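You operate a simulated robot arm through the tools that you are given. There is no shell and no other tool.

The job below is to be done with a simulated robot arm. You get a single attempt, and the scene is never put back.

TASK
Clamp the short chrome tube, sand its rough patch, then polish that patch.
Fine: orange sanding block and purple sponge back, paste from the white cake. A coat counts when it lies all over at full strength: go over it till it gets no stronger. What is to be rubbed or washed off counts as gone when no trace of it is left.

It is judged by the outcome, as a careful person would: the job done as asked, and still so three seconds after it is handed in. It fails if anything else is knocked over, pushed out of place, dropped, spilled or broken.

THE ROBOT
A 6-joint arm with a two-finger gripper, fixed in place. Base frame: the origin is at the foot of the arm, x ahead of it, y to its left, z up; the work surface is at about z = 0.92. Lengths are in m, angles in degrees, forces in N, time in s.
Its first joint turns from -166.0 to 166.0 degrees. Payload 2.45 kg.
Tool frame: the origin (TCP) lies between the finger pads and is the grasp point; the fingertips stand 0.02 m ahead of it; z points along the fingers, y is the line along which they close. Largest opening 0.14 m; the body of the gripper starts 0.168 m behind the TCP.
Orientation is told as [roll, pitch, yaw] about the base's x, y, z axes, in that order, counted from this pose: with the fingers straight down and closing along the base's y, the tool's x points along the base's -x, its y along +y and its z along -z.

THE INTERFACE
- The arm moves only by the tool servo_tool. Its argument "plan" is a list of rows, each a list of 7 numbers: the gripper command, from -1 (shut) to 1 (fully open), values between in proportion, then the shift along the base's x, y, z in cm, then the turn, a rotation vector about the base's x, y, z in degrees. In form: [[fingers, tx, ty, tz, ax, ay, az], ...]. A call has 1 to 20 rows; each row is the pose to reach, as a shift and turn from the pose commanded when the call began. Rows are played at 5 a second. More than 0.05 m and 8.6 degrees between two rows, or a gripper value outside its range, and nothing of the call is played. Where a pose cannot be reached the arm comes as near as it can. A force on the tool above 50 N (or 10 N above the force at the start of the call, whichever is more), or a blocked arm, ends the call early, and 0.2 s more pass. The fingers move at their own pace (about 0.045 m/s each) and stop on an object; they squeeze with about 39 N. The grip force told is the motor's: it shows also when the fingers shut on nothing. Time passes only in rows, and 0.2 s behind the last, so rows that repeat a pose let the fingers close. The reply holds the time, the measured pose of the TCP, the force on the tool along the base axes, the opening and the grip force, in the units named above and with some noise, with the torque about the TCP (base axes, N m) and any sound that the robot's microphone picked up, and new pictures: "show" is both (left out), scene, wrist or none.
- Cameras (640 x 400 px; columns grow to the right, rows downward): "scene" is fixed at [0.3996, 0.6512, 1.7332]; the picture's right is [-0.94, -0.34, 0.00], its down [-0.30, 0.81, -0.51] and it looks along [0.17, -0.48, -0.86] (base axes); focal length 249 px, centre (320, 200). "wrist" rides on the gripper at [0.078, 0.011, -0.209] in the tool frame; the picture's right is [-0.14, 0.99, 0.00], its down [-0.92, -0.13, -0.37] and it looks along [-0.36, -0.05, 0.93] (tool axes); focal length 280 px, centre (320, 200). There is no depth. A picture from a camera that has moved, and an enlarged one, comes with that camera's place and axes in the base frame and with its lens.
- inspect(camera, box): a new picture of the part [left, top, right, bottom] of that camera's present view, enlarged. No time passes.
- hand_in(): hands the job in; it is judged then, once.

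Places have to be worked out from the pictures, the camera data and where the tool is seen. Open the gripper and draw the arm clear of the work before you hand the job in, unless the task says otherwise.

The tools are called after "Request:" as name(argument=value, ...) on one line, values as JSON. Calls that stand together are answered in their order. servo_tool: Moves the arm, as the interface text tells. Its arguments: {"type":"object","properties":{"plan":{"type":"array"},"show":{"type":"string","enum":["both","scene","wrist","none"]}},"required":["plan"]} The other tools are called the same way: inspect (camera, box) takes an enlarged picture of a part of a camera's view; hand_in () hands the job in.

At the start:

```text
clock: 0.0
ee_pos: [0.6208, 0.0869, 1.2993]
ee_rot: [0.1, 0.0, 0.1]
wrist_force: [0.3, 0.7, 0.3]
torque: [0.0, -0.02, 0.0]
grip_width: 0.1399
finger_force: 0.1
```

scene: 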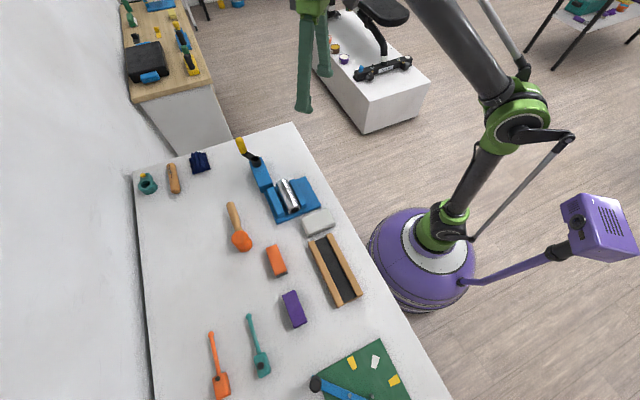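
wrist: 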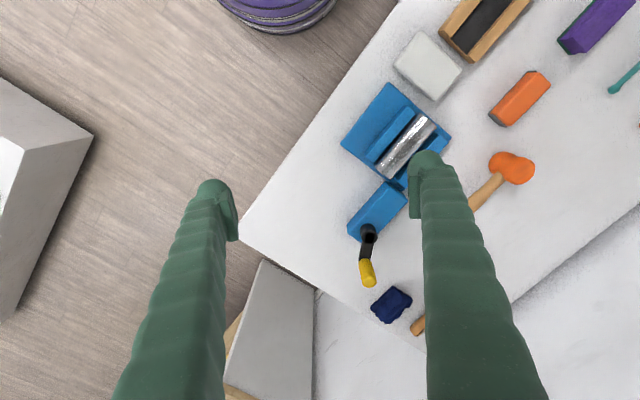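

I start with a closer look at the vice area and the tools on the table before moving.

Request:
inspect(camera="scene", box=[220, 130, 380, 230])

Request:
inspect(camera="scene", box=[200, 220, 440, 400])

Request:
inspect(camera="wrist", box=[330, 70, 490, 300])

Request:
inspect(camera="scene", box=[120, 130, 280, 260])

```text
4.00 times, centred on (300, 180) of scene
camera zoom: at [0.3996, 0.6512, 1.7332], right [-0.94, -0.34, 0.0], down [-0.3, 0.81, -0.51], along [0.17, -0.48, -0.86], focal length 995 px, centre (400, 280)
```

zoom: 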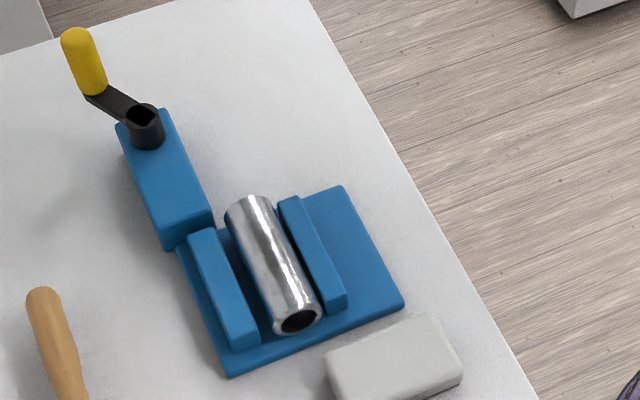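

```text
2.22 times, centred on (320, 310) of scene
camera zoom: at [0.3996, 0.6512, 1.7332], right [-0.94, -0.34, 0.0], down [-0.3, 0.81, -0.51], along [0.17, -0.48, -0.86], focal length 553 px, centre (320, -44)
```

zoom: 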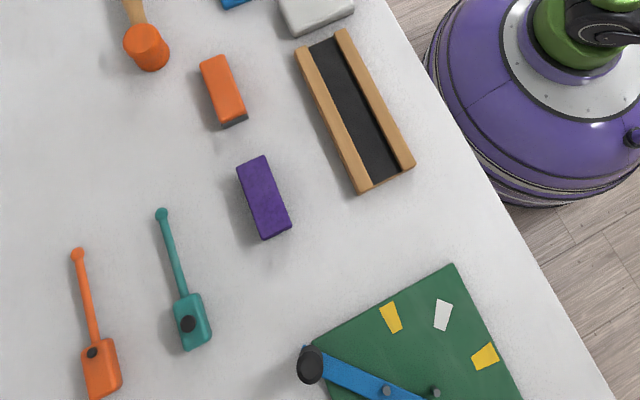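

```text
1.74 times, centred on (410, 185) of wrist
camera zoom: at [0.5431, 0.0973, 1.5077], right [0.14, 0.99, 0.0], down [0.92, -0.13, 0.37], along [0.37, -0.05, -0.93], focal length 488 px, centre (164, 226)
```

zoom: 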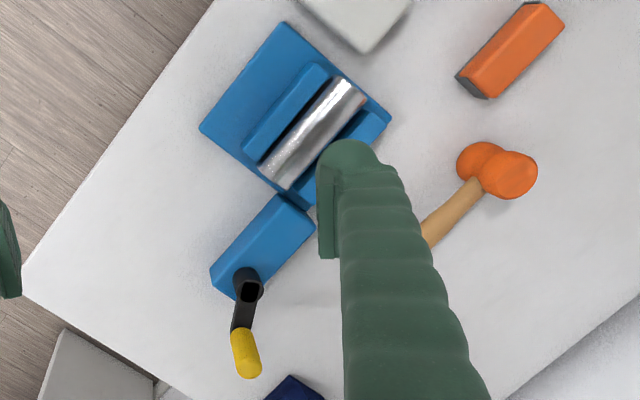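

```text
3.08 times, centred on (200, 195) of scene
camera zoom: at [0.3996, 0.6512, 1.7332], right [-0.94, -0.34, 0.0], down [-0.3, 0.81, -0.51], along [0.17, -0.48, -0.86], focal length 765 px, centre (689, 215)
```

zoom: 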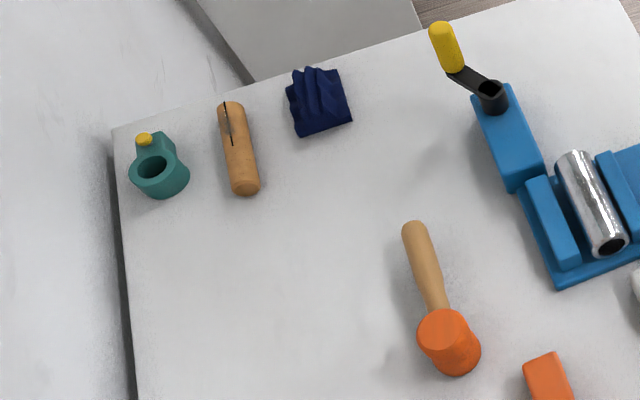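

The tube already lies between the vice jaws around (0.665, 0.25, 0.97), with the crank hub near (0.832, 0.158) and its yellow handle near (0.892, 0.143, 1.04). I move above the vice for a closer look, particularly at the rough patch.

Request:
servo_tool(plan=[[1, -0.9, 3.5, -2, 0, 0, 0], [1, -1.8, 7, -4, 0, 0, 0], [1, -2.7, 10.4, -6, 0, 0, 0], [1, -3.6, 13.8, -8, 0, 0, 0], [1, -4.5, 17.3, -10, 0, 0, 0], [1, -4.5, 17.3, -10, 0, 0, 0]])

```text
clock: 1.4
ee_pos: [0.5766, 0.2616, 1.1993]
ee_rot: [0.1, -0.2, 0.0]
wrist_force: [0.2, -0.2, -0.4]
torque: [0.03, 0.02, 0.02]
grip_width: 0.1403
finger_force: 0.0
camera wrist: at [0.4994, 0.2717, 1.4083], right [0.14, 0.99, 0.0], down [0.92, -0.13, 0.37], along [0.37, -0.05, -0.93], focal length 280 px, centre (320, 200)
```

scene: 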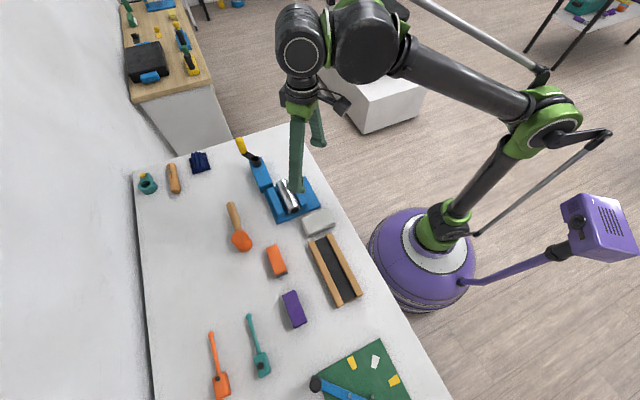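
wrist: 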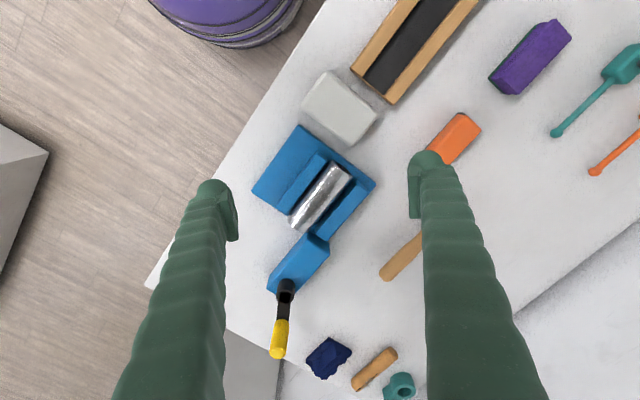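

Request:
inspect(camera="wrist", box=[240, 110, 390, 240])

Request:
inspect(camera="wrist", box=[280, 150, 360, 240])

Request:
inspect(camera="wrist", box=[290, 0, 640, 180])

```text
3.08 times, centred on (315, 175) of wrist
camera zoom: at [0.4994, 0.2717, 1.4083], right [0.14, 0.99, 0.0], down [0.92, -0.13, 0.37], along [0.37, -0.05, -0.93], focal length 863 px, centre (335, 277)
```

zoom: 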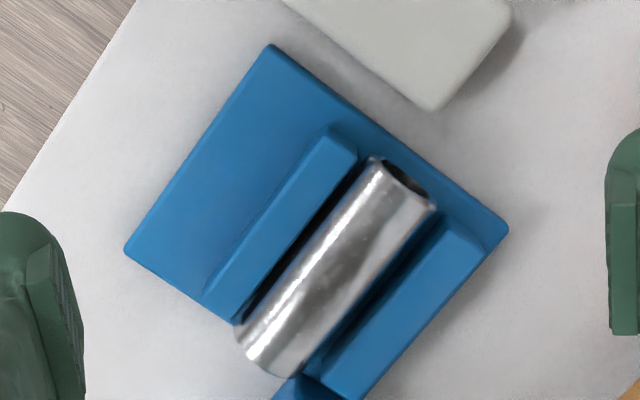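

```text
4.44 times, centred on (320, 195) of wrist
camera zoom: at [0.4994, 0.2717, 1.4083], right [0.14, 0.99, 0.0], down [0.92, -0.13, 0.37], along [0.37, -0.05, -0.93], focal length 1246 px, centre (320, 222)
```

zoom: 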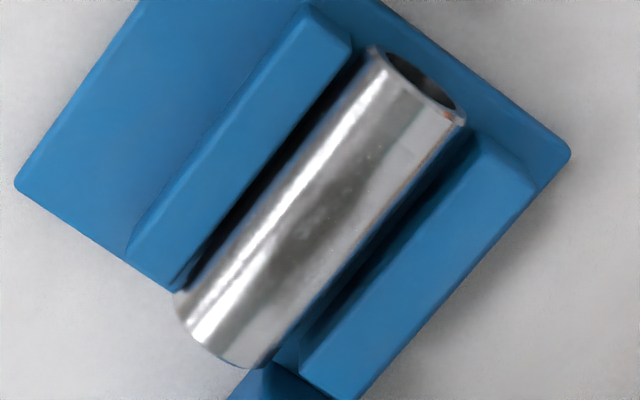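

```text
1.83 times, centred on (465, 90) of wrist
camera zoom: at [0.4994, 0.2717, 1.4083], right [0.14, 0.99, 0.0], down [0.92, -0.13, 0.37], along [0.37, -0.05, -0.93], focal length 513 px, centre (55, 401)
```

zoom: 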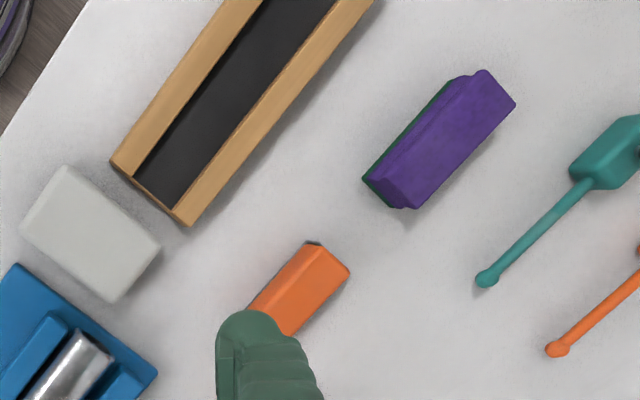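

The tube lies loosely between the jaws (centre ≈ (0.667, 0.247), axis about -46°), with a dark mottled patch mid-length on top. Next I go above the crank's yellow handle to locate it better.

Request:
servo_tool(plan=[[1, 4, -1.5, -0.2, 0, 0, 0], [1, 8, -3, -0.5, 0, 0, 0], [1, 12, -4.5, -0.7, 0, 0, 0], [1, 16, -6, -1, 0, 0, 0], [1, 20, -7.5, -1.2, 0, 0, 0], [1, 24, -9, -1.5, 0, 0, 0], [1, 28, -10.5, -1.7, 0, 0, 0], [1, 31.5, -11.9, -2, 0, 0, 0], [1, 31.5, -11.9, -2, 0, 0, 0]])

```text
clock: 3.4
ee_pos: [0.8925, 0.141, 1.1792]
ee_rot: [0.0, -0.1, 0.0]
wrist_force: [-0.6, 0.4, 0.3]
torque: [0.02, -0.03, 0.0]
grip_width: 0.1399
finger_force: 0.1
camera wrist: at [0.8127, 0.152, 1.3882], right [0.14, 0.99, 0.0], down [0.92, -0.13, 0.37], along [0.37, -0.05, -0.93], focal length 280 px, centre (320, 200)
```

scene: 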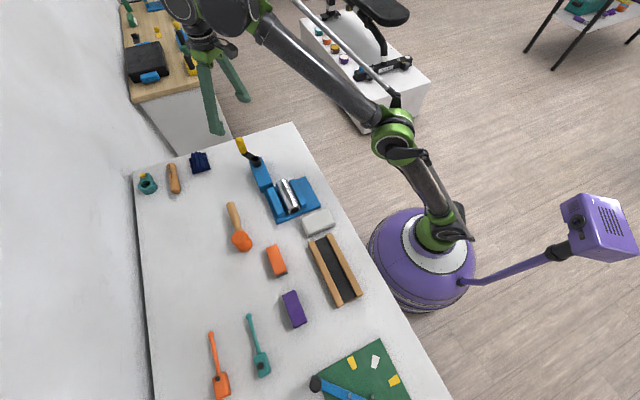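
wrist: 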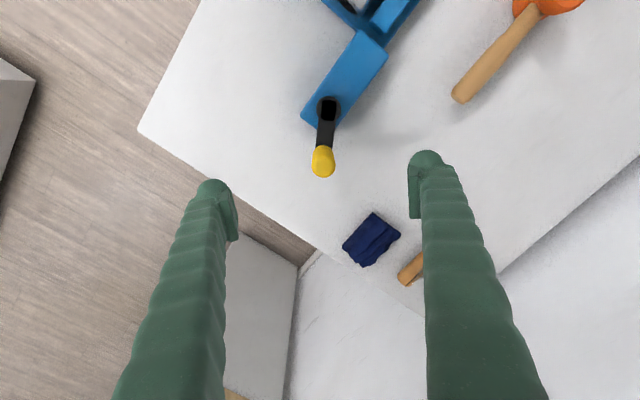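

The handle's top shows at about (0.889, 0.145, 1.076) and the hub at (0.839, 0.158). I come down around the handle and close on it.

Request:
servo_tool(plan=[[1, -0.35, 0.4, -4.3, 0, 0, 0], [1, -0.35, 0.4, -8.6, 0, 0, 0], [1, -0.35, 0.4, -12.4, 0, 0, 0], [1, -0.35, 0.4, -12.4, 0, 0, 0], [-1, -0.35, 0.4, -12.4, 0, 0, 0], [-1, -0.35, 0.4, -12.4, 0, 0, 0], [-1, -0.35, 0.4, -12.4, 0, 0, 0], [-1, -0.35, 0.4, -12.4, 0, 0, 0], [-1, -0.35, 0.4, -12.4, 0, 0, 0], [-1, -0.35, 0.4, -12.4, 0, 0, 0], [-1, -0.35, 0.4, -12.4, 0, 0, 0], [-1, -0.35, 0.4, -12.4, 0, 0, 0]])

```text
clock: 6.0
ee_pos: [0.8872, 0.1441, 1.0549]
ee_rot: [0.1, 0.1, 0.1]
wrist_force: [-1.7, 1.3, -2.9]
torque: [0.01, 0.06, 0.02]
grip_width: 0.0268
finger_force: 35.9
camera wrist: at [0.8093, 0.1541, 1.2642], right [0.14, 0.99, 0.0], down [0.92, -0.13, 0.37], along [0.37, -0.05, -0.93], focal length 280 px, centre (320, 200)
```

scene: 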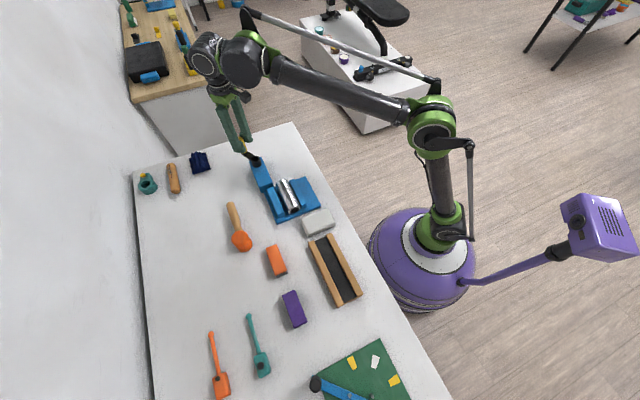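
wrist: 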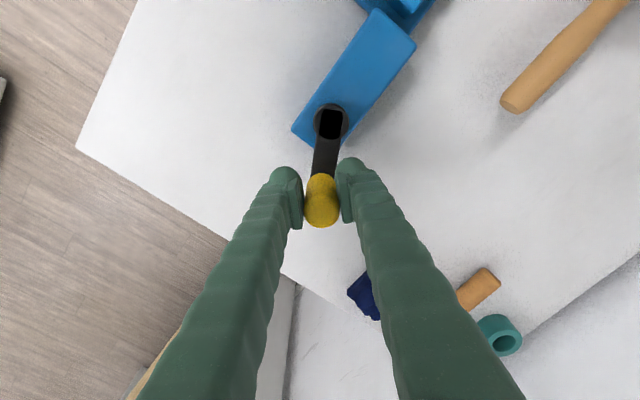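

I hold the handle (2.7 cm thick), which sits at about -19° around the hub with a radius near 4.9 cm. I try turning clockwise 30° and watch the force and the jaws.

Request:
servo_tool(plan=[[-1, -0.16, -0.4, 0, 0, 0, 0], [-1, -0.34, -0.78, 0, 0, 0, 0], [-1, -0.56, -1.14, 0, 0, 0, 0], [-1, -0.81, -1.48, 0, 0, 0, 0], [-1, -1.1, -1.8, 0, 0, 0, 0], [-1, -1.39, -2.09, 0, 0, 0, 0]])

Request:
inspect(camera="scene", box=[220, 130, 380, 230])

```text
clock: 7.5
ee_pos: [0.8765, 0.1218, 1.0558]
ee_rot: [-0.1, -0.4, 0.0]
wrist_force: [21.7, -17.3, 20.1]
torque: [-0.4, -0.63, -0.21]
grip_width: 0.0265
finger_force: 45.0
stopped in row 6: the force on the tool passed its limit at 53 N (the readings are from after the stop); the commanded pose is now the measured one
camera wrist: at [0.7965, 0.1333, 1.2635], right [0.14, 0.99, 0.0], down [0.92, -0.13, 0.37], along [0.37, -0.05, -0.93], focal length 280 px, centre (320, 200)
```

scene: 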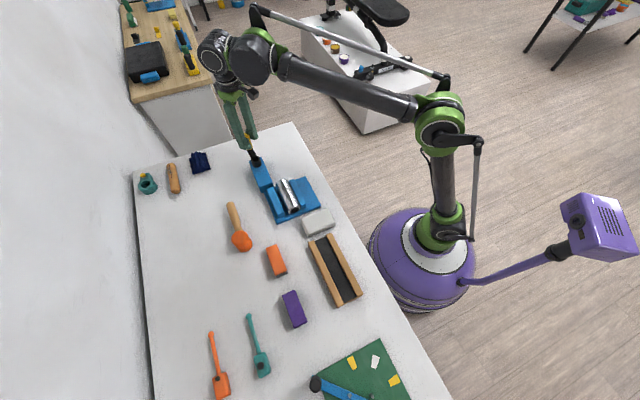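
wrist: 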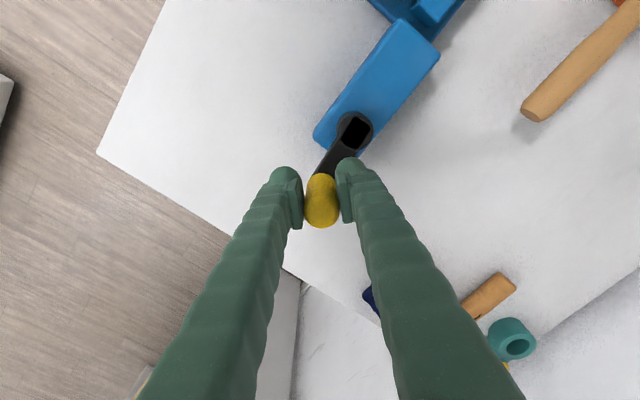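

```text
4.00 times, centred on (300, 180) of scene
camera zoom: at [0.3996, 0.6512, 1.7332], right [-0.94, -0.34, 0.0], down [-0.3, 0.81, -0.51], along [0.17, -0.48, -0.86], focal length 995 px, centre (400, 280)
```

zoom: 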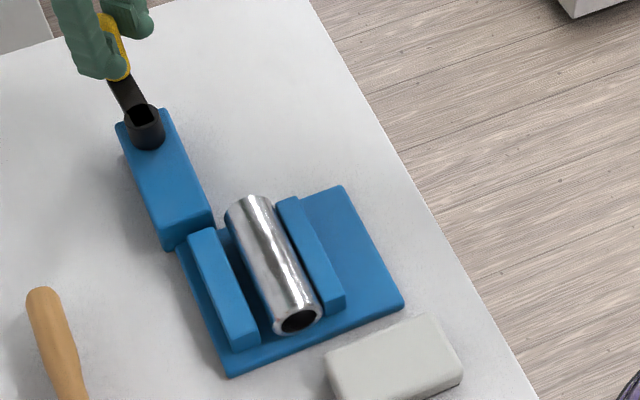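

The crank turned about 25° clockwise, but no jaw motion is visible yet. The force came mostly from my circle being too tight; the two handle positions fit a hub at (0.833, 0.160) with radius 5.8 cm. I go on clockwise with that circle, turning the gripper along with the crank.

Request:
servo_tool(plan=[[-1, -0.35, -0.36, 0, 0, 0, -5], [-1, -0.73, -0.7, 0, 0, 0, -10], [-1, -1.14, -0.99, 0, 0, 0, -15], [-1, -1.56, -1.25, 0, 0, 0, -20], [-1, -2.02, -1.47, 0, 0, 0, -25], [-1, -2.49, -1.66, 0, 0, 0, -30]])

Request:
inspect(camera="scene", box=[220, 130, 380, 230])

```text
clock: 8.9
ee_pos: [0.8504, 0.109, 1.0553]
ee_rot: [0.0, -0.1, -30.0]
wrist_force: [3.1, -10.5, -4.9]
torque: [-0.11, -0.11, -0.06]
grip_width: 0.0266
finger_force: 44.8
camera wrist: at [0.7874, 0.1575, 1.2638], right [0.61, 0.79, 0.0], down [0.73, -0.57, 0.37], along [0.29, -0.23, -0.93], focal length 280 px, centre (320, 200)
```

scene: 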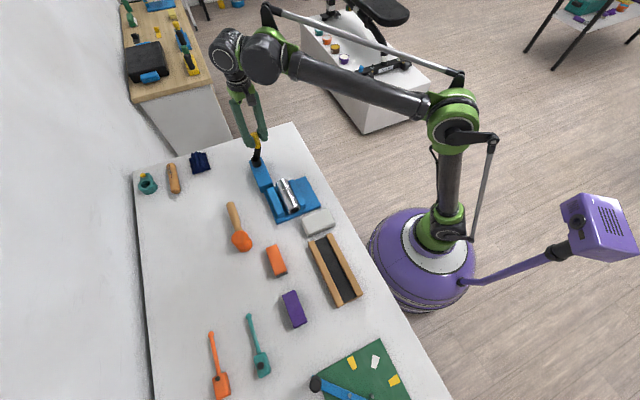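
wrist: 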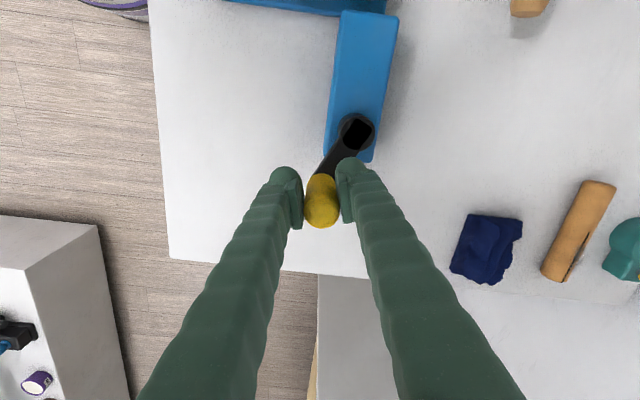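

```text
4.00 times, centred on (300, 180) of scene
camera zoom: at [0.3996, 0.6512, 1.7332], right [-0.94, -0.34, 0.0], down [-0.3, 0.81, -0.51], along [0.17, -0.48, -0.86], focal length 995 px, centre (400, 280)
```

zoom: 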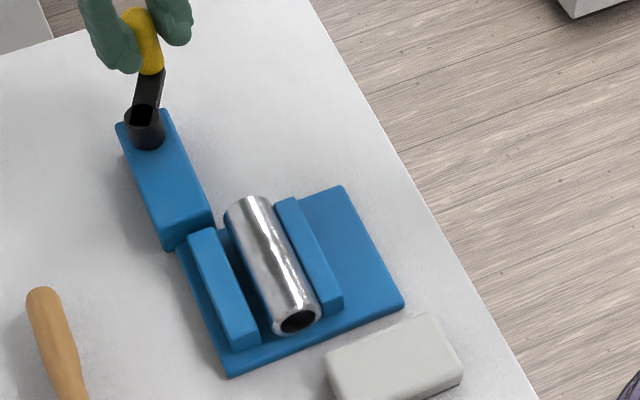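

Clockwise is right: the right-hand jaw has moved toward the tube and forces are small. I refine the hub to (0.836, 0.160) with radius 5.5 cm and turn about 80° further.

Request:
servo_tool(plan=[[-1, -0.67, -0.4, 0, 0, 0, -8], [-1, -1.44, -0.45, 0, 0, 0, -16], [-1, -2.21, -0.4, 0, 0, 0, -24], [-1, -2.97, -0.23, 0, 0, 0, -32], [-1, -3.7, 0.03, 0, 0, 0, -40], [-1, -4.38, 0.39, 0, 0, 0, -48], [-1, -5.01, 0.85, 0, 0, 0, -56], [-1, -5.56, 1.39, 0, 0, 0, -64], [-1, -6.04, 2.0, 0, 0, 0, -72], [-1, -6.43, 2.67, 0, 0, 0, -80]])

Request:
inspect(camera="scene", box=[220, 130, 380, 230])

```text
clock: 9.9
ee_pos: [0.8247, 0.1105, 1.055]
ee_rot: [0.3, 0.1, -58.3]
wrist_force: [9.1, 46.9, 8.7]
torque: [1.35, 0.16, 0.34]
grip_width: 0.0266
finger_force: 45.2
stopped in row 4: the force on the tool passed its limit at 53 N (the readings are from after the stop); the commanded pose is now the measured one
camera wrist: at [0.7929, 0.1811, 1.2642], right [0.92, 0.4, 0.0], down [0.37, -0.85, 0.37], along [0.15, -0.33, -0.93], focal length 280 px, centre (320, 200)
```

scene: 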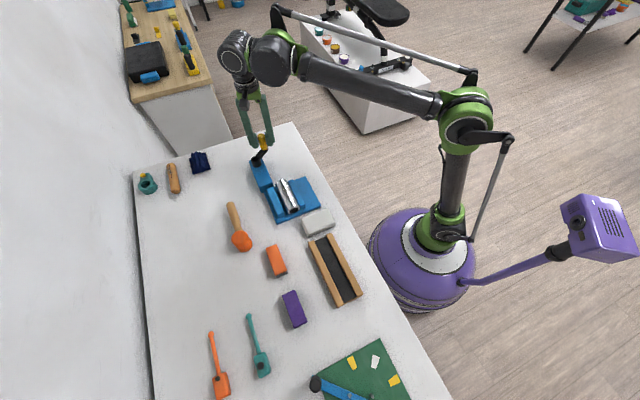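
wrist: 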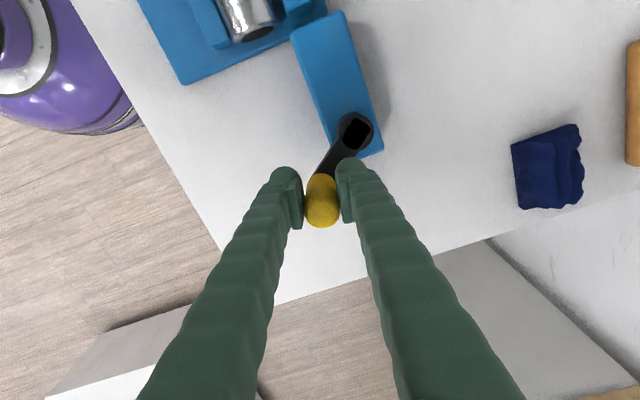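

```text
4.00 times, centred on (300, 180) of scene
camera zoom: at [0.3996, 0.6512, 1.7332], right [-0.94, -0.34, 0.0], down [-0.3, 0.81, -0.51], along [0.17, -0.48, -0.86], focal length 995 px, centre (400, 280)
```

zoom: 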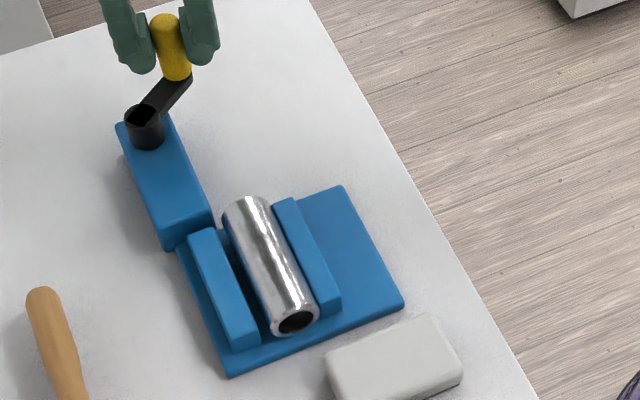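

The crank arm in the wrist view is leaning against the right fingertip (the gripper lags the crank by about 28°), which explains the side force; the jaws have still moved in. I loosen the grip, turn the gripper to line up with the crank arm, raise it slightly and regrip.

Request:
servo_tool(plan=[[-0.2, 0, 0, 0, 0, 0, 0], [-0.2, 0, 0, 0, 0, 0, 0], [-0.2, 0, 0, 0.4, 0, 0, -7], [-0.2, 0, 0, 0.7, 0, 0, -14], [-0.2, 0, 0, 0.7, 0, 0, -21], [-0.2, 0, 0, 0.7, 0, 0, -28], [-0.2, 0, 0, 0.7, 0, 0, -28]])

```text
clock: 11.5
ee_pos: [0.8242, 0.1059, 1.0629]
ee_rot: [0.1, 0.0, -86.5]
wrist_force: [-1.1, -1.2, -0.5]
torque: [-0.01, 0.0, -0.01]
grip_width: 0.0557
finger_force: 0.0
camera wrist: at [0.8302, 0.1836, 1.2708], right [1.0, -0.08, 0.0], down [-0.07, -0.93, 0.37], along [-0.03, -0.37, -0.93], focal length 280 px, centre (320, 200)
```

scene: 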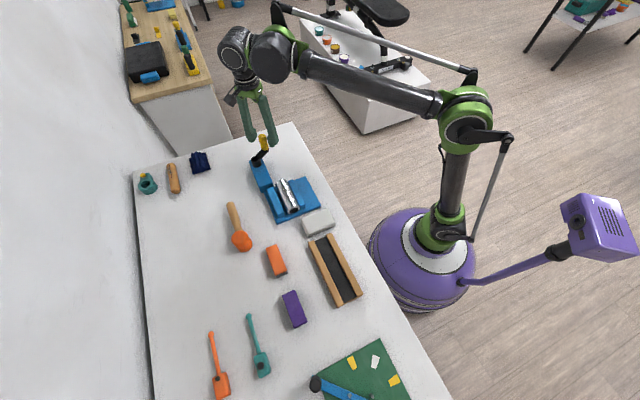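
wrist: 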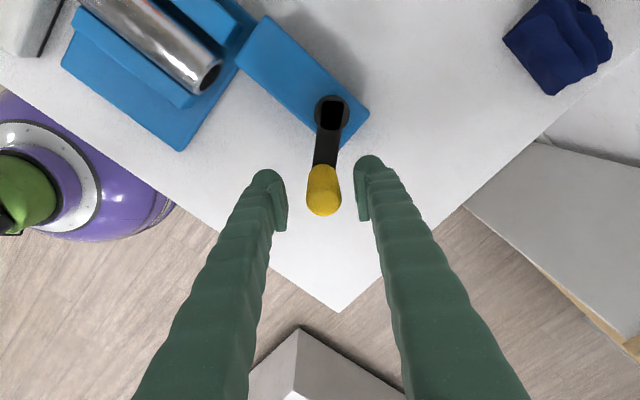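

Now the handle is seen 5 mm further out than the TCP: about (0.827, 0.101), hub (0.838, 0.161), so the radius is really 6.1 cm. I centre on the handle, regrip and turn another 48° clockwise.

Request:
servo_tool(plan=[[-0.2, 0.28, -0.48, 0, 0, 0, -4], [-0.2, 0.28, -0.48, 0, 0, 0, -8], [-1, 0.28, -0.48, 0, 0, 0, -8], [-1, 0.28, -0.48, 0, 0, 0, -8], [-1, 0.28, -0.48, 0, 0, 0, -8], [-1, -0.13, -0.39, 0, 0, 0, -12], [-1, -0.54, -0.27, 0, 0, 0, -16], [-1, -0.94, -0.12, 0, 0, 0, -20], [-1, -1.33, 0.06, 0, 0, 0, -24], [-1, -1.71, 0.26, 0, 0, 0, -28], [-1, -2.07, 0.49, 0, 0, 0, -32], [-1, -2.41, 0.74, 0, 0, 0, -36], [-1, -2.73, 1.01, 0, 0, 0, -40], [-1, -3.04, 1.31, 0, 0, 0, -44], [-1, -3.32, 1.63, 0, 0, 0, -48]])

Request:
inspect(camera="scene", box=[220, 130, 380, 230])

```text
clock: 14.7
ee_pos: [0.7916, 0.1218, 1.0612]
ee_rot: [0.2, 0.0, -134.5]
wrist_force: [15.1, 10.4, 12.2]
torque: [0.19, -0.28, 0.01]
grip_width: 0.0268
finger_force: 44.5
camera wrist: at [0.8536, 0.1702, 1.2708], right [0.61, -0.79, 0.0], down [-0.74, -0.57, 0.37], along [-0.29, -0.23, -0.93], focal length 280 px, centre (320, 200)
```

scene: 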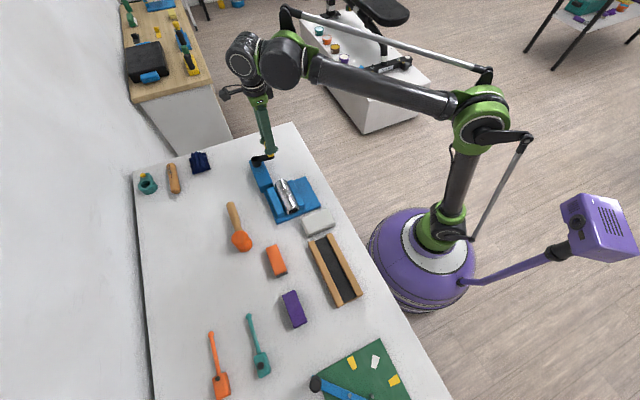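
wrist: 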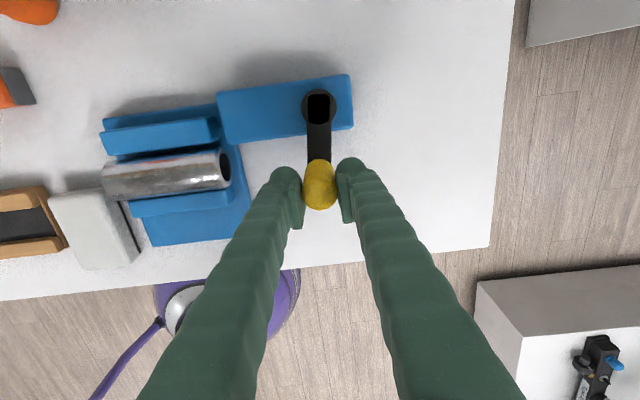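

```text
4.00 times, centred on (300, 180) of scene
camera zoom: at [0.3996, 0.6512, 1.7332], right [-0.94, -0.34, 0.0], down [-0.3, 0.81, -0.51], along [0.17, -0.48, -0.86], focal length 995 px, centre (400, 280)
```

zoom: 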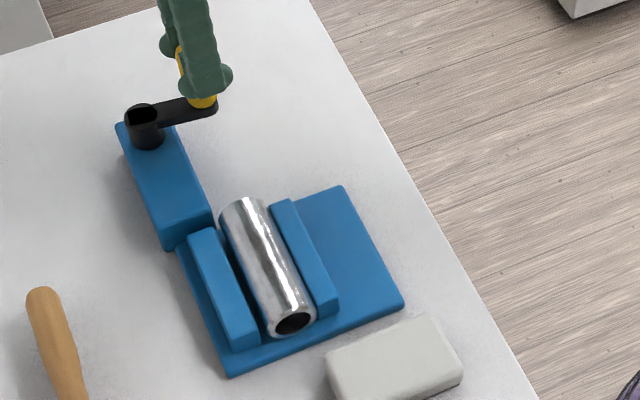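

The jaw is closing steadily (about 7 mm per 120°), and the tube is now against the right jaw with a small gap left on the other side. I continue clockwise by 60°.

Request:
servo_tool(plan=[[-1, -0.23, 0.5, 0, 0, 0, -5], [-1, -0.51, 0.95, 0, 0, 0, -10], [-1, -0.75, 1.4, 0, 0, 0, -15], [-1, -0.95, 1.88, 0, 0, 0, -20], [-1, -1.11, 2.38, 0, 0, 0, -25], [-1, -1.22, 2.89, 0, 0, 0, -30], [-1, -1.29, 3.4, 0, 0, 0, -35], [-1, -1.31, 3.92, 0, 0, 0, -40], [-1, -1.29, 4.44, 0, 0, 0, -45], [-1, -1.22, 4.95, 0, 0, 0, -50], [-1, -1.11, 5.46, 0, 0, 0, -55], [-1, -0.95, 5.95, 0, 0, 0, -60]])

Request:
inspect(camera="scene", box=[220, 130, 380, 230])

```text
clock: 17.3
ee_pos: [0.7796, 0.1462, 1.0623]
ee_rot: [-0.1, 0.0, -161.3]
wrist_force: [-29.7, -7.0, -37.7]
torque: [-0.14, 0.45, 0.02]
grip_width: 0.0269
finger_force: 44.8
out of reach, approached as far as the arm can: row 6, 7, 8, 9, 10, 11, 12
camera wrist: at [0.8575, 0.1607, 1.2709], right [0.19, -0.98, 0.0], down [-0.91, -0.17, 0.37], along [-0.36, -0.07, -0.93], focal length 280 px, centre (320, 200)
```

scene: 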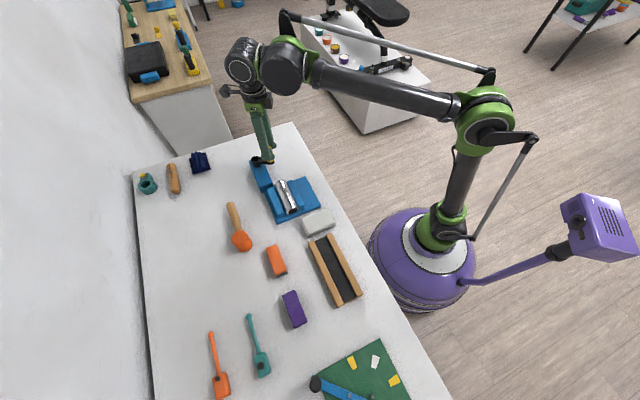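
wrist: 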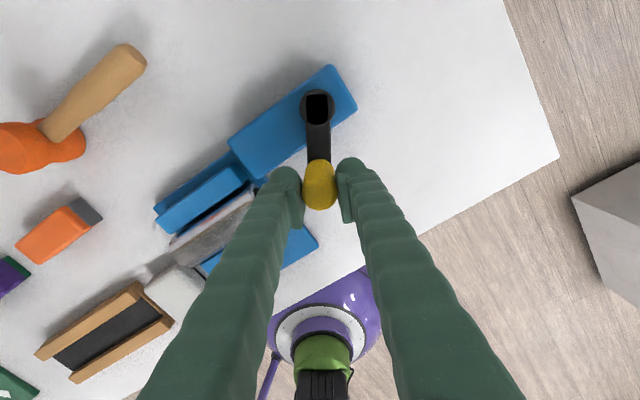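

```text
4.00 times, centred on (300, 180) of scene
camera zoom: at [0.3996, 0.6512, 1.7332], right [-0.94, -0.34, 0.0], down [-0.3, 0.81, -0.51], along [0.17, -0.48, -0.86], focal length 995 px, centre (400, 280)
```

zoom: 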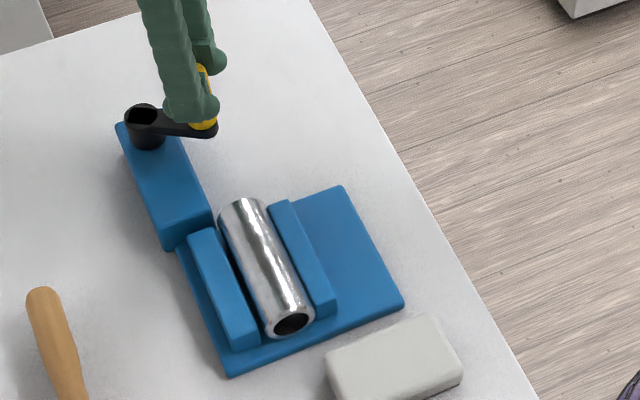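

The wrist has run out of turn at about -161°. The crank is now at roughly -166° and the jaws are nearly closed, so I release, rise clear of the handle and swing the gripper back half a turn for a new grip.

Request:
servo_tool(plan=[[0, 0, 0, 0, 0, 0, 0], [0, 0, 0, 0, 0, 0, 0], [0, 0, 0, 0, 0, 0, 0]], show="none")

```text
clock: 18.1
ee_pos: [0.7794, 0.1476, 1.0632]
ee_rot: [-0.1, 0.0, -161.5]
wrist_force: [-0.3, -0.3, -0.2]
torque: [0.03, -0.02, 0.01]
grip_width: 0.0699
finger_force: 0.1
```

The grip is released with no forces. I rise 7 cm and begin turning back.

Request:
servo_tool(plan=[[0, 0, 0, 3.5, 0, 0, 0], [0, 0, 0, 7, 0, 0, 0], [0, 0, 0, 7, 0, 0, 8], [0, 0, 0, 7, 0, 0, 16], [0, 0, 0, 7, 0, 0, 24], [0, 0, 0, 7, 0, 0, 32], [0, 0, 0, 7, 0, 0, 40], [0, 0, 0, 7, 0, 0, 48], [0, 0, 0, 7, 0, 0, 56], [0, 0, 0, 7, 0, 0, 64], [0, 0, 0, 7, 0, 0, 72], [0, 0, 0, 7, 0, 0, 80], [0, 0, 0, 7, 0, 0, 88], [0, 0, 0, 7, 0, 0, 96], [0, 0, 0, 7, 0, 0, 104]], show="none")

Request:
servo_tool(plan=[[0, 0, 0, 0, 0, 0, 8], [0, 0, 0, 0, 0, 0, 16], [0, 0, 0, 0, 0, 0, 24], [0, 0, 0, 0, 0, 0, 32], [0, 0, 0, 0, 0, 0, 40], [0, 0, 0, 0, 0, 0, 48], [0, 0, 0, 0, 0, 0, 56], [0, 0, 0, 0, 0, 0, 64], [0, 0, 0, 0, 0, 0, 72], [0, 0, 0, 0, 0, 0, 80], [0, 0, 0, 0, 0, 0, 80]])

Request:
inspect(camera="scene", box=[220, 130, 380, 230])

```text
clock: 21.3
ee_pos: [0.7787, 0.1481, 1.1344]
ee_rot: [-0.1, 0.0, -57.3]
wrist_force: [0.0, 0.4, -0.2]
torque: [0.02, 0.0, 0.02]
grip_width: 0.07
finger_force: 0.0
```

```text
clock: 23.7
ee_pos: [0.7794, 0.1481, 1.1345]
ee_rot: [-0.1, -0.1, 22.7]
wrist_force: [0.4, -0.1, -0.6]
torque: [0.01, -0.01, -0.01]
grip_width: 0.0699
finger_force: 0.0
camera wrist: at [0.7029, 0.1263, 1.3432], right [-0.26, 0.97, 0.0], down [0.9, 0.24, 0.37], along [0.36, 0.09, -0.93], focal length 280 px, centre (320, 200)
```

scene: 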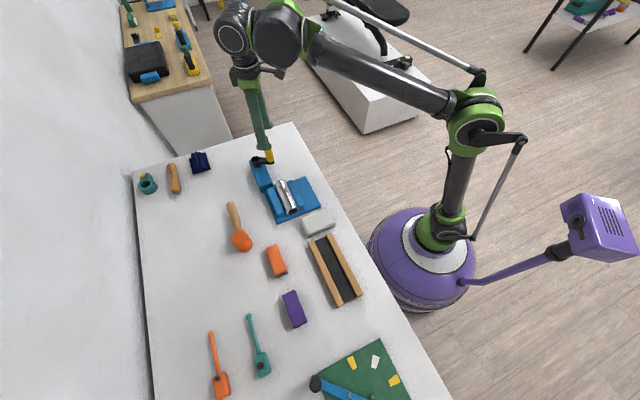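
wrist: 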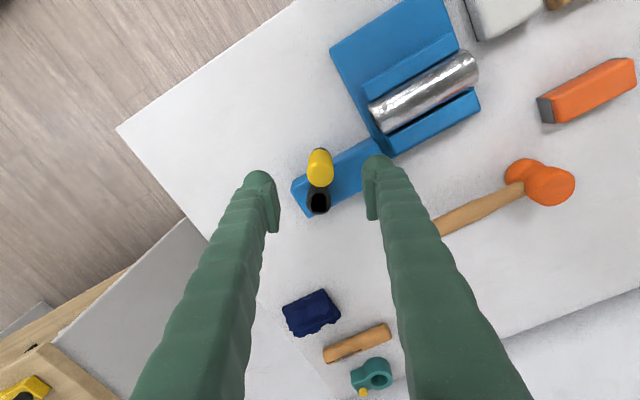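

```text
4.00 times, centred on (300, 180) of scene
camera zoom: at [0.3996, 0.6512, 1.7332], right [-0.94, -0.34, 0.0], down [-0.3, 0.81, -0.51], along [0.17, -0.48, -0.86], focal length 995 px, centre (400, 280)
```

zoom: 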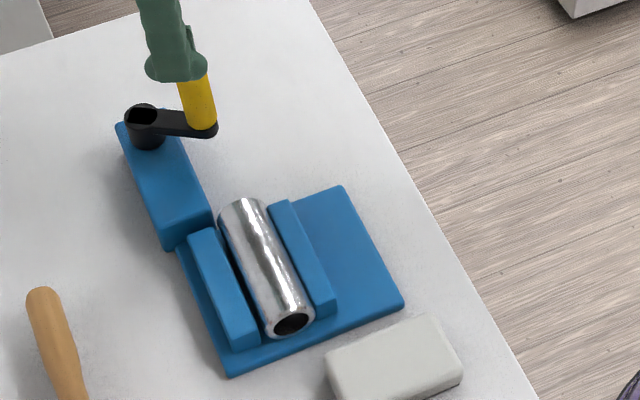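

I check how much gap is left between the jaws and the tube.

Request:
inspect(camera="wrist", box=[350, 30, 490, 170])

Request:
inspect(camera="scene", box=[255, 165, 325, 225])

```text
2.86 times, centred on (420, 100) of wrist
camera zoom: at [0.7029, 0.1263, 1.3432], right [-0.26, 0.97, 0.0], down [0.9, 0.24, 0.37], along [0.36, 0.09, -0.93], focal length 801 px, centre (34, 486)
```

zoom: 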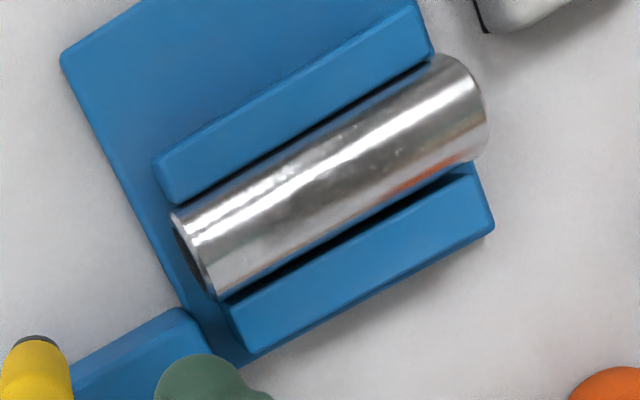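

```text
6.67 times, centred on (290, 195) of scene
camera zoom: at [0.3996, 0.6512, 1.7332], right [-0.94, -0.34, 0.0], down [-0.3, 0.81, -0.51], along [0.17, -0.48, -0.86], focal length 1658 px, centre (520, 233)
```

zoom: 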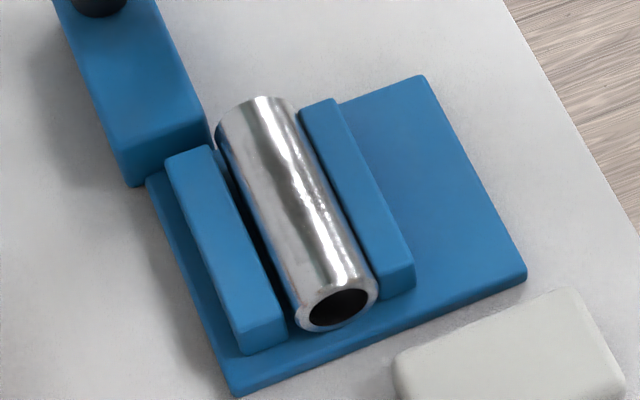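

A thin gap remains between the tube and the fixed jaw. I come down on the handle again, grip it and keep turning clockwise.

Request:
servo_tool(plan=[[0, 0, 0, -3.6, 0, 0, 0], [0, 0, 0, -7.1, 0, 0, 0], [0, 0, 0, -7.1, 0, 0, 0], [-1, 0, 0, -7.1, 0, 0, 0], [-1, 0, 0, -7.1, 0, 0, 0], [-1, 0, 0, -7.1, 0, 0, 0], [-1, 0, 0, -7.1, 0, 0, 0], [-1, -0.1, 0.56, -7.1, 0, 0, -5], [-1, -0.15, 1.09, -7.1, 0, 0, -10], [-1, -0.16, 1.61, -7.1, 0, 0, -15], [-1, -0.12, 2.13, -7.1, 0, 0, -20], [-1, -0.03, 2.65, -7.1, 0, 0, -25], [-1, 0.1, 3.15, -7.1, 0, 0, -30], [-1, 0.28, 3.65, -7.1, 0, 0, -35], [-1, 0.49, 4.12, -7.1, 0, 0, -40]])

Request:
inspect(camera="scene", box=[255, 165, 325, 225])

```text
clock: 25.6
ee_pos: [0.777, 0.1551, 1.0622]
ee_rot: [-0.2, 0.3, 14.6]
wrist_force: [-0.4, 0.6, -11.0]
torque: [0.01, -0.23, 0.02]
grip_width: 0.0269
finger_force: 44.9
stopped in row 9: the force on the tool passed its limit at 52 N (the readings are from after the stop); the commanded pose is now the measured one
camera wrist: at [0.6995, 0.1458, 1.2695], right [-0.12, 0.99, 0.0], down [0.92, 0.11, 0.37], along [0.36, 0.04, -0.93], focal length 280 px, centre (320, 200)
```

scene: 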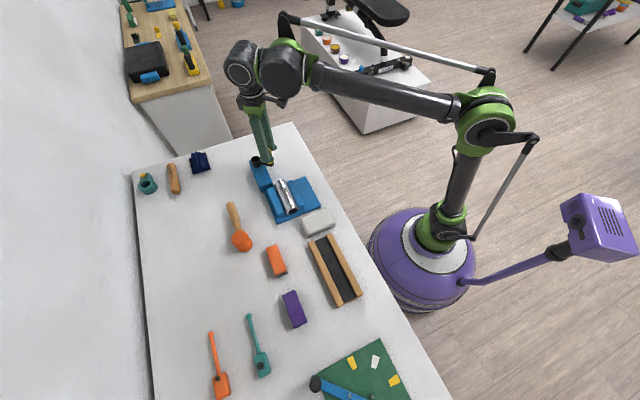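
wrist: 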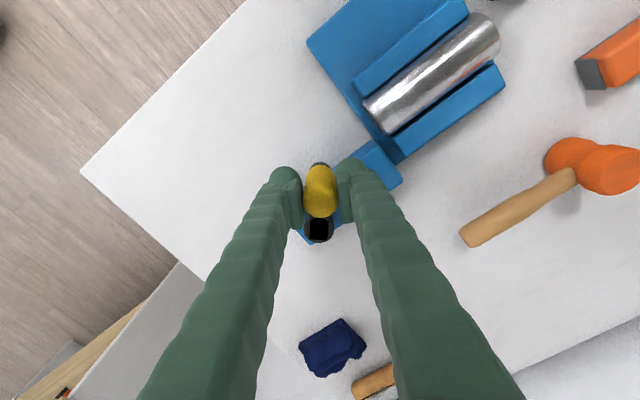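

```text
6.67 times, centred on (290, 195) of scene
camera zoom: at [0.3996, 0.6512, 1.7332], right [-0.94, -0.34, 0.0], down [-0.3, 0.81, -0.51], along [0.17, -0.48, -0.86], focal length 1658 px, centre (520, 233)
```

zoom: 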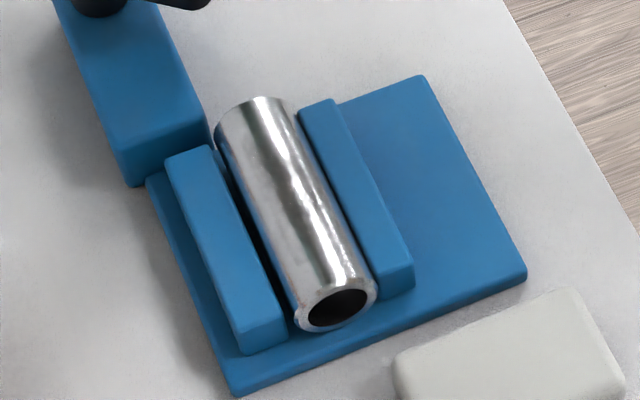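

The turn met firm resistance after about 8°. I look closely to see whether the tube is now pinched or still has play.

Request:
inspect(camera="wrist", box=[340, 0, 520, 150])

Request:
inspect(camera="scene", box=[270, 175, 310, 220])

Request:
inspect(camera="scene", box=[235, 125, 295, 175])

```text
2.67 times, centred on (430, 75) of wrist
camera zoom: at [0.6995, 0.1458, 1.2695], right [-0.12, 0.99, 0.0], down [0.92, 0.11, 0.37], along [0.36, 0.04, -0.93], focal length 748 px, centre (27, 533)
```

zoom: 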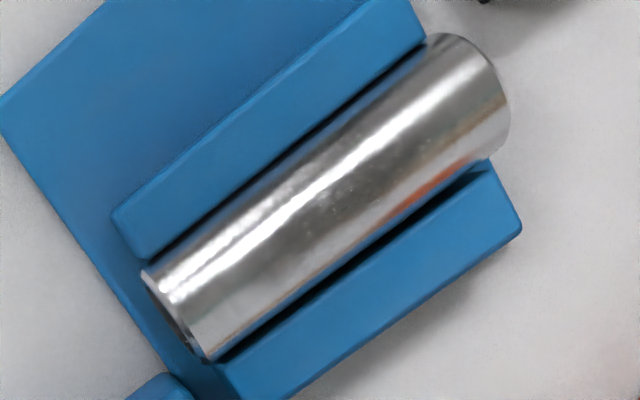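

```text
8.89 times, centred on (290, 198) of scene
camera zoom: at [0.3996, 0.6512, 1.7332], right [-0.94, -0.34, 0.0], down [-0.3, 0.81, -0.51], along [0.17, -0.48, -0.86], focal length 2211 px, centre (587, 222)
```

zoom: 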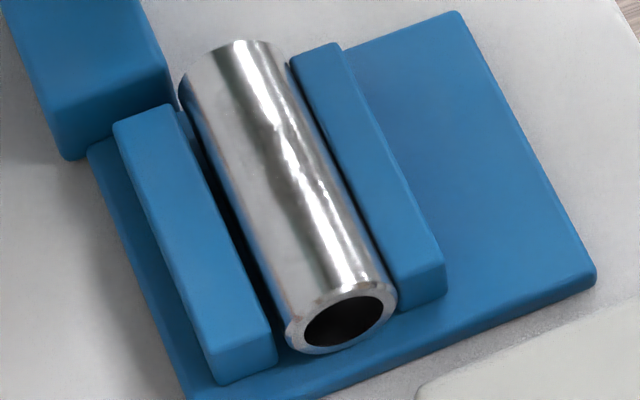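

```text
8.00 times, centred on (265, 150) of scene
camera zoom: at [0.3996, 0.6512, 1.7332], right [-0.94, -0.34, 0.0], down [-0.3, 0.81, -0.51], along [0.17, -0.48, -0.86], focal length 1990 px, centre (760, 600)
```

zoom: 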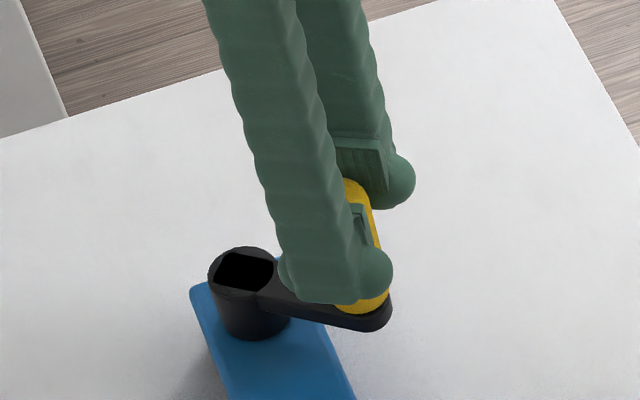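

I test the resistance: a slow further turn of about 6° clockwise in small rows, then a hold to read the force.

Request:
servo_tool(plan=[[-1, -0.02, 0.1, 0, 0, 0, -1], [-1, -0.03, 0.2, 0, 0, 0, -2], [-1, -0.04, 0.3, 0, 0, 0, -3], [-1, -0.05, 0.4, 0, 0, 0, -4], [-1, -0.05, 0.5, 0, 0, 0, -5], [-1, -0.05, 0.5, 0, 0, 0, -5], [-1, -0.05, 0.5, 0, 0, 0, -5]])

Request:
inspect(camera="scene", box=[270, 175, 310, 220])

```text
clock: 27.2
ee_pos: [0.7773, 0.1602, 1.0611]
ee_rot: [-0.1, 0.2, 9.5]
wrist_force: [20.0, -0.8, 5.2]
torque: [-0.01, -0.2, -0.05]
grip_width: 0.0269
finger_force: 44.8
camera wrist: at [0.6986, 0.1572, 1.2695], right [-0.03, 1.0, 0.0], down [0.93, 0.03, 0.37], along [0.37, 0.01, -0.93], focal length 280 px, centre (320, 200)
```

scene: 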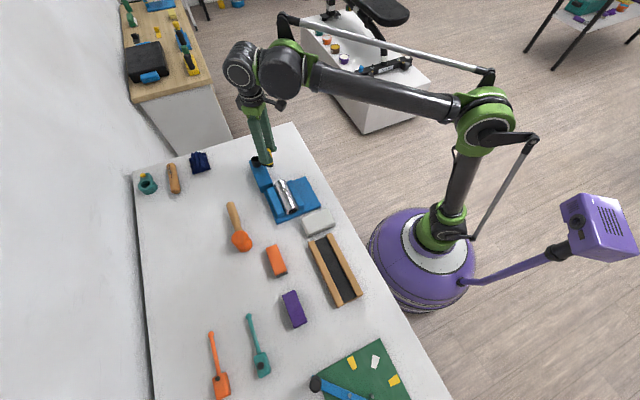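
wrist: 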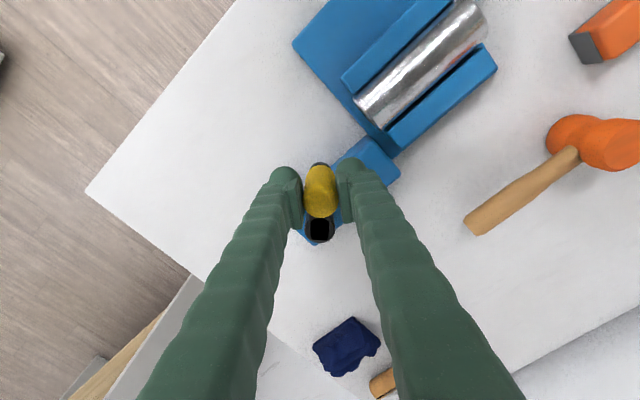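

```text
8.89 times, centred on (290, 198) of scene
camera zoom: at [0.3996, 0.6512, 1.7332], right [-0.94, -0.34, 0.0], down [-0.3, 0.81, -0.51], along [0.17, -0.48, -0.86], focal length 2211 px, centre (587, 222)
```

zoom: 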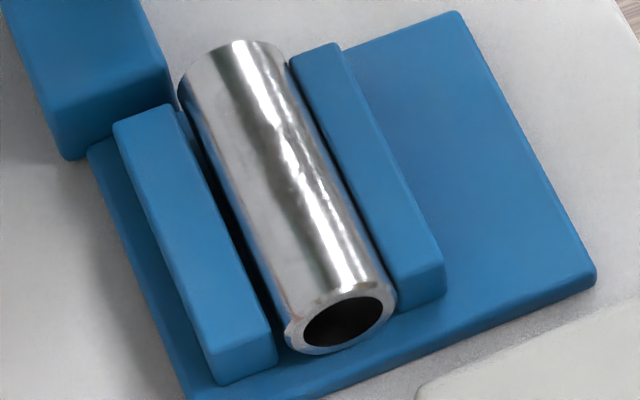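

The crank still turns freely (no tangential force); the 20 N was only radial, so the circle there is a little smaller. I continue on radius 5.85 cm.

Request:
servo_tool(plan=[[-1, 0.2, 0.0, 0, 0, 0, 0], [-1, 0.23, 0.49, 0, 0, 0, -5], [-1, 0.29, 1.0, 0, 0, 0, -10], [-1, 0.39, 1.5, 0, 0, 0, -15], [-1, 0.54, 1.99, 0, 0, 0, -20], [-1, 0.73, 2.46, 0, 0, 0, -25], [-1, 0.95, 2.92, 0, 0, 0, -30], [-1, 1.22, 3.35, 0, 0, 0, -35], [-1, 1.52, 3.76, 0, 0, 0, -40], [-1, 1.86, 4.14, 0, 0, 0, -45], [-1, 2.23, 4.5, 0, 0, 0, -50]])

Request:
inspect(camera="scene", box=[270, 175, 310, 220])

```text
clock: 29.0
ee_pos: [0.7856, 0.1931, 1.0608]
ee_rot: [0.0, 0.3, -22.9]
wrist_force: [-13.7, 9.2, -15.2]
torque: [0.08, 0.1, 0.0]
grip_width: 0.0267
finger_force: 44.8
stopped in row 8: the force on the tool passed its limit at 52 N (the readings are from after the stop); the commanded pose is now the measured one
camera wrist: at [0.7192, 0.2326, 1.2699], right [0.51, 0.86, 0.0], down [0.8, -0.48, 0.36], along [0.31, -0.19, -0.93], focal length 280 px, centre (320, 200)
```

scene: 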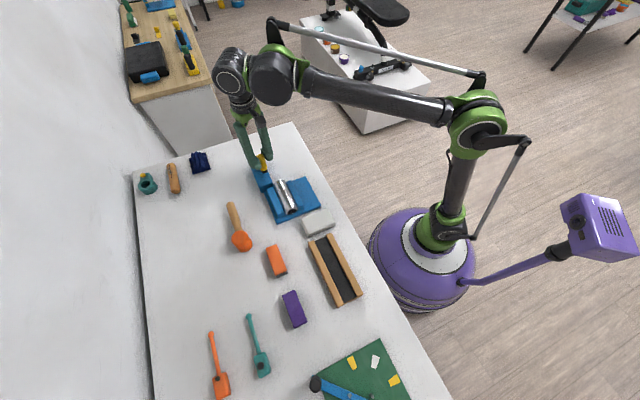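
wrist: 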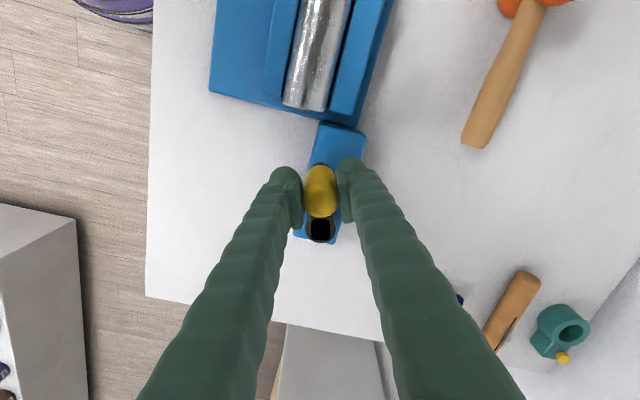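

```text
8.89 times, centred on (290, 198) of scene
camera zoom: at [0.3996, 0.6512, 1.7332], right [-0.94, -0.34, 0.0], down [-0.3, 0.81, -0.51], along [0.17, -0.48, -0.86], focal length 2211 px, centre (587, 222)
```

zoom: 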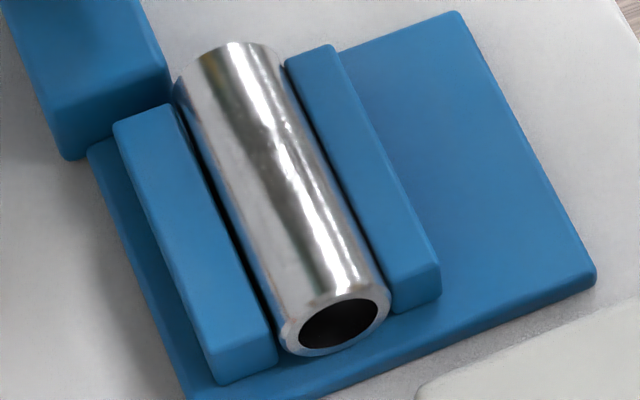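

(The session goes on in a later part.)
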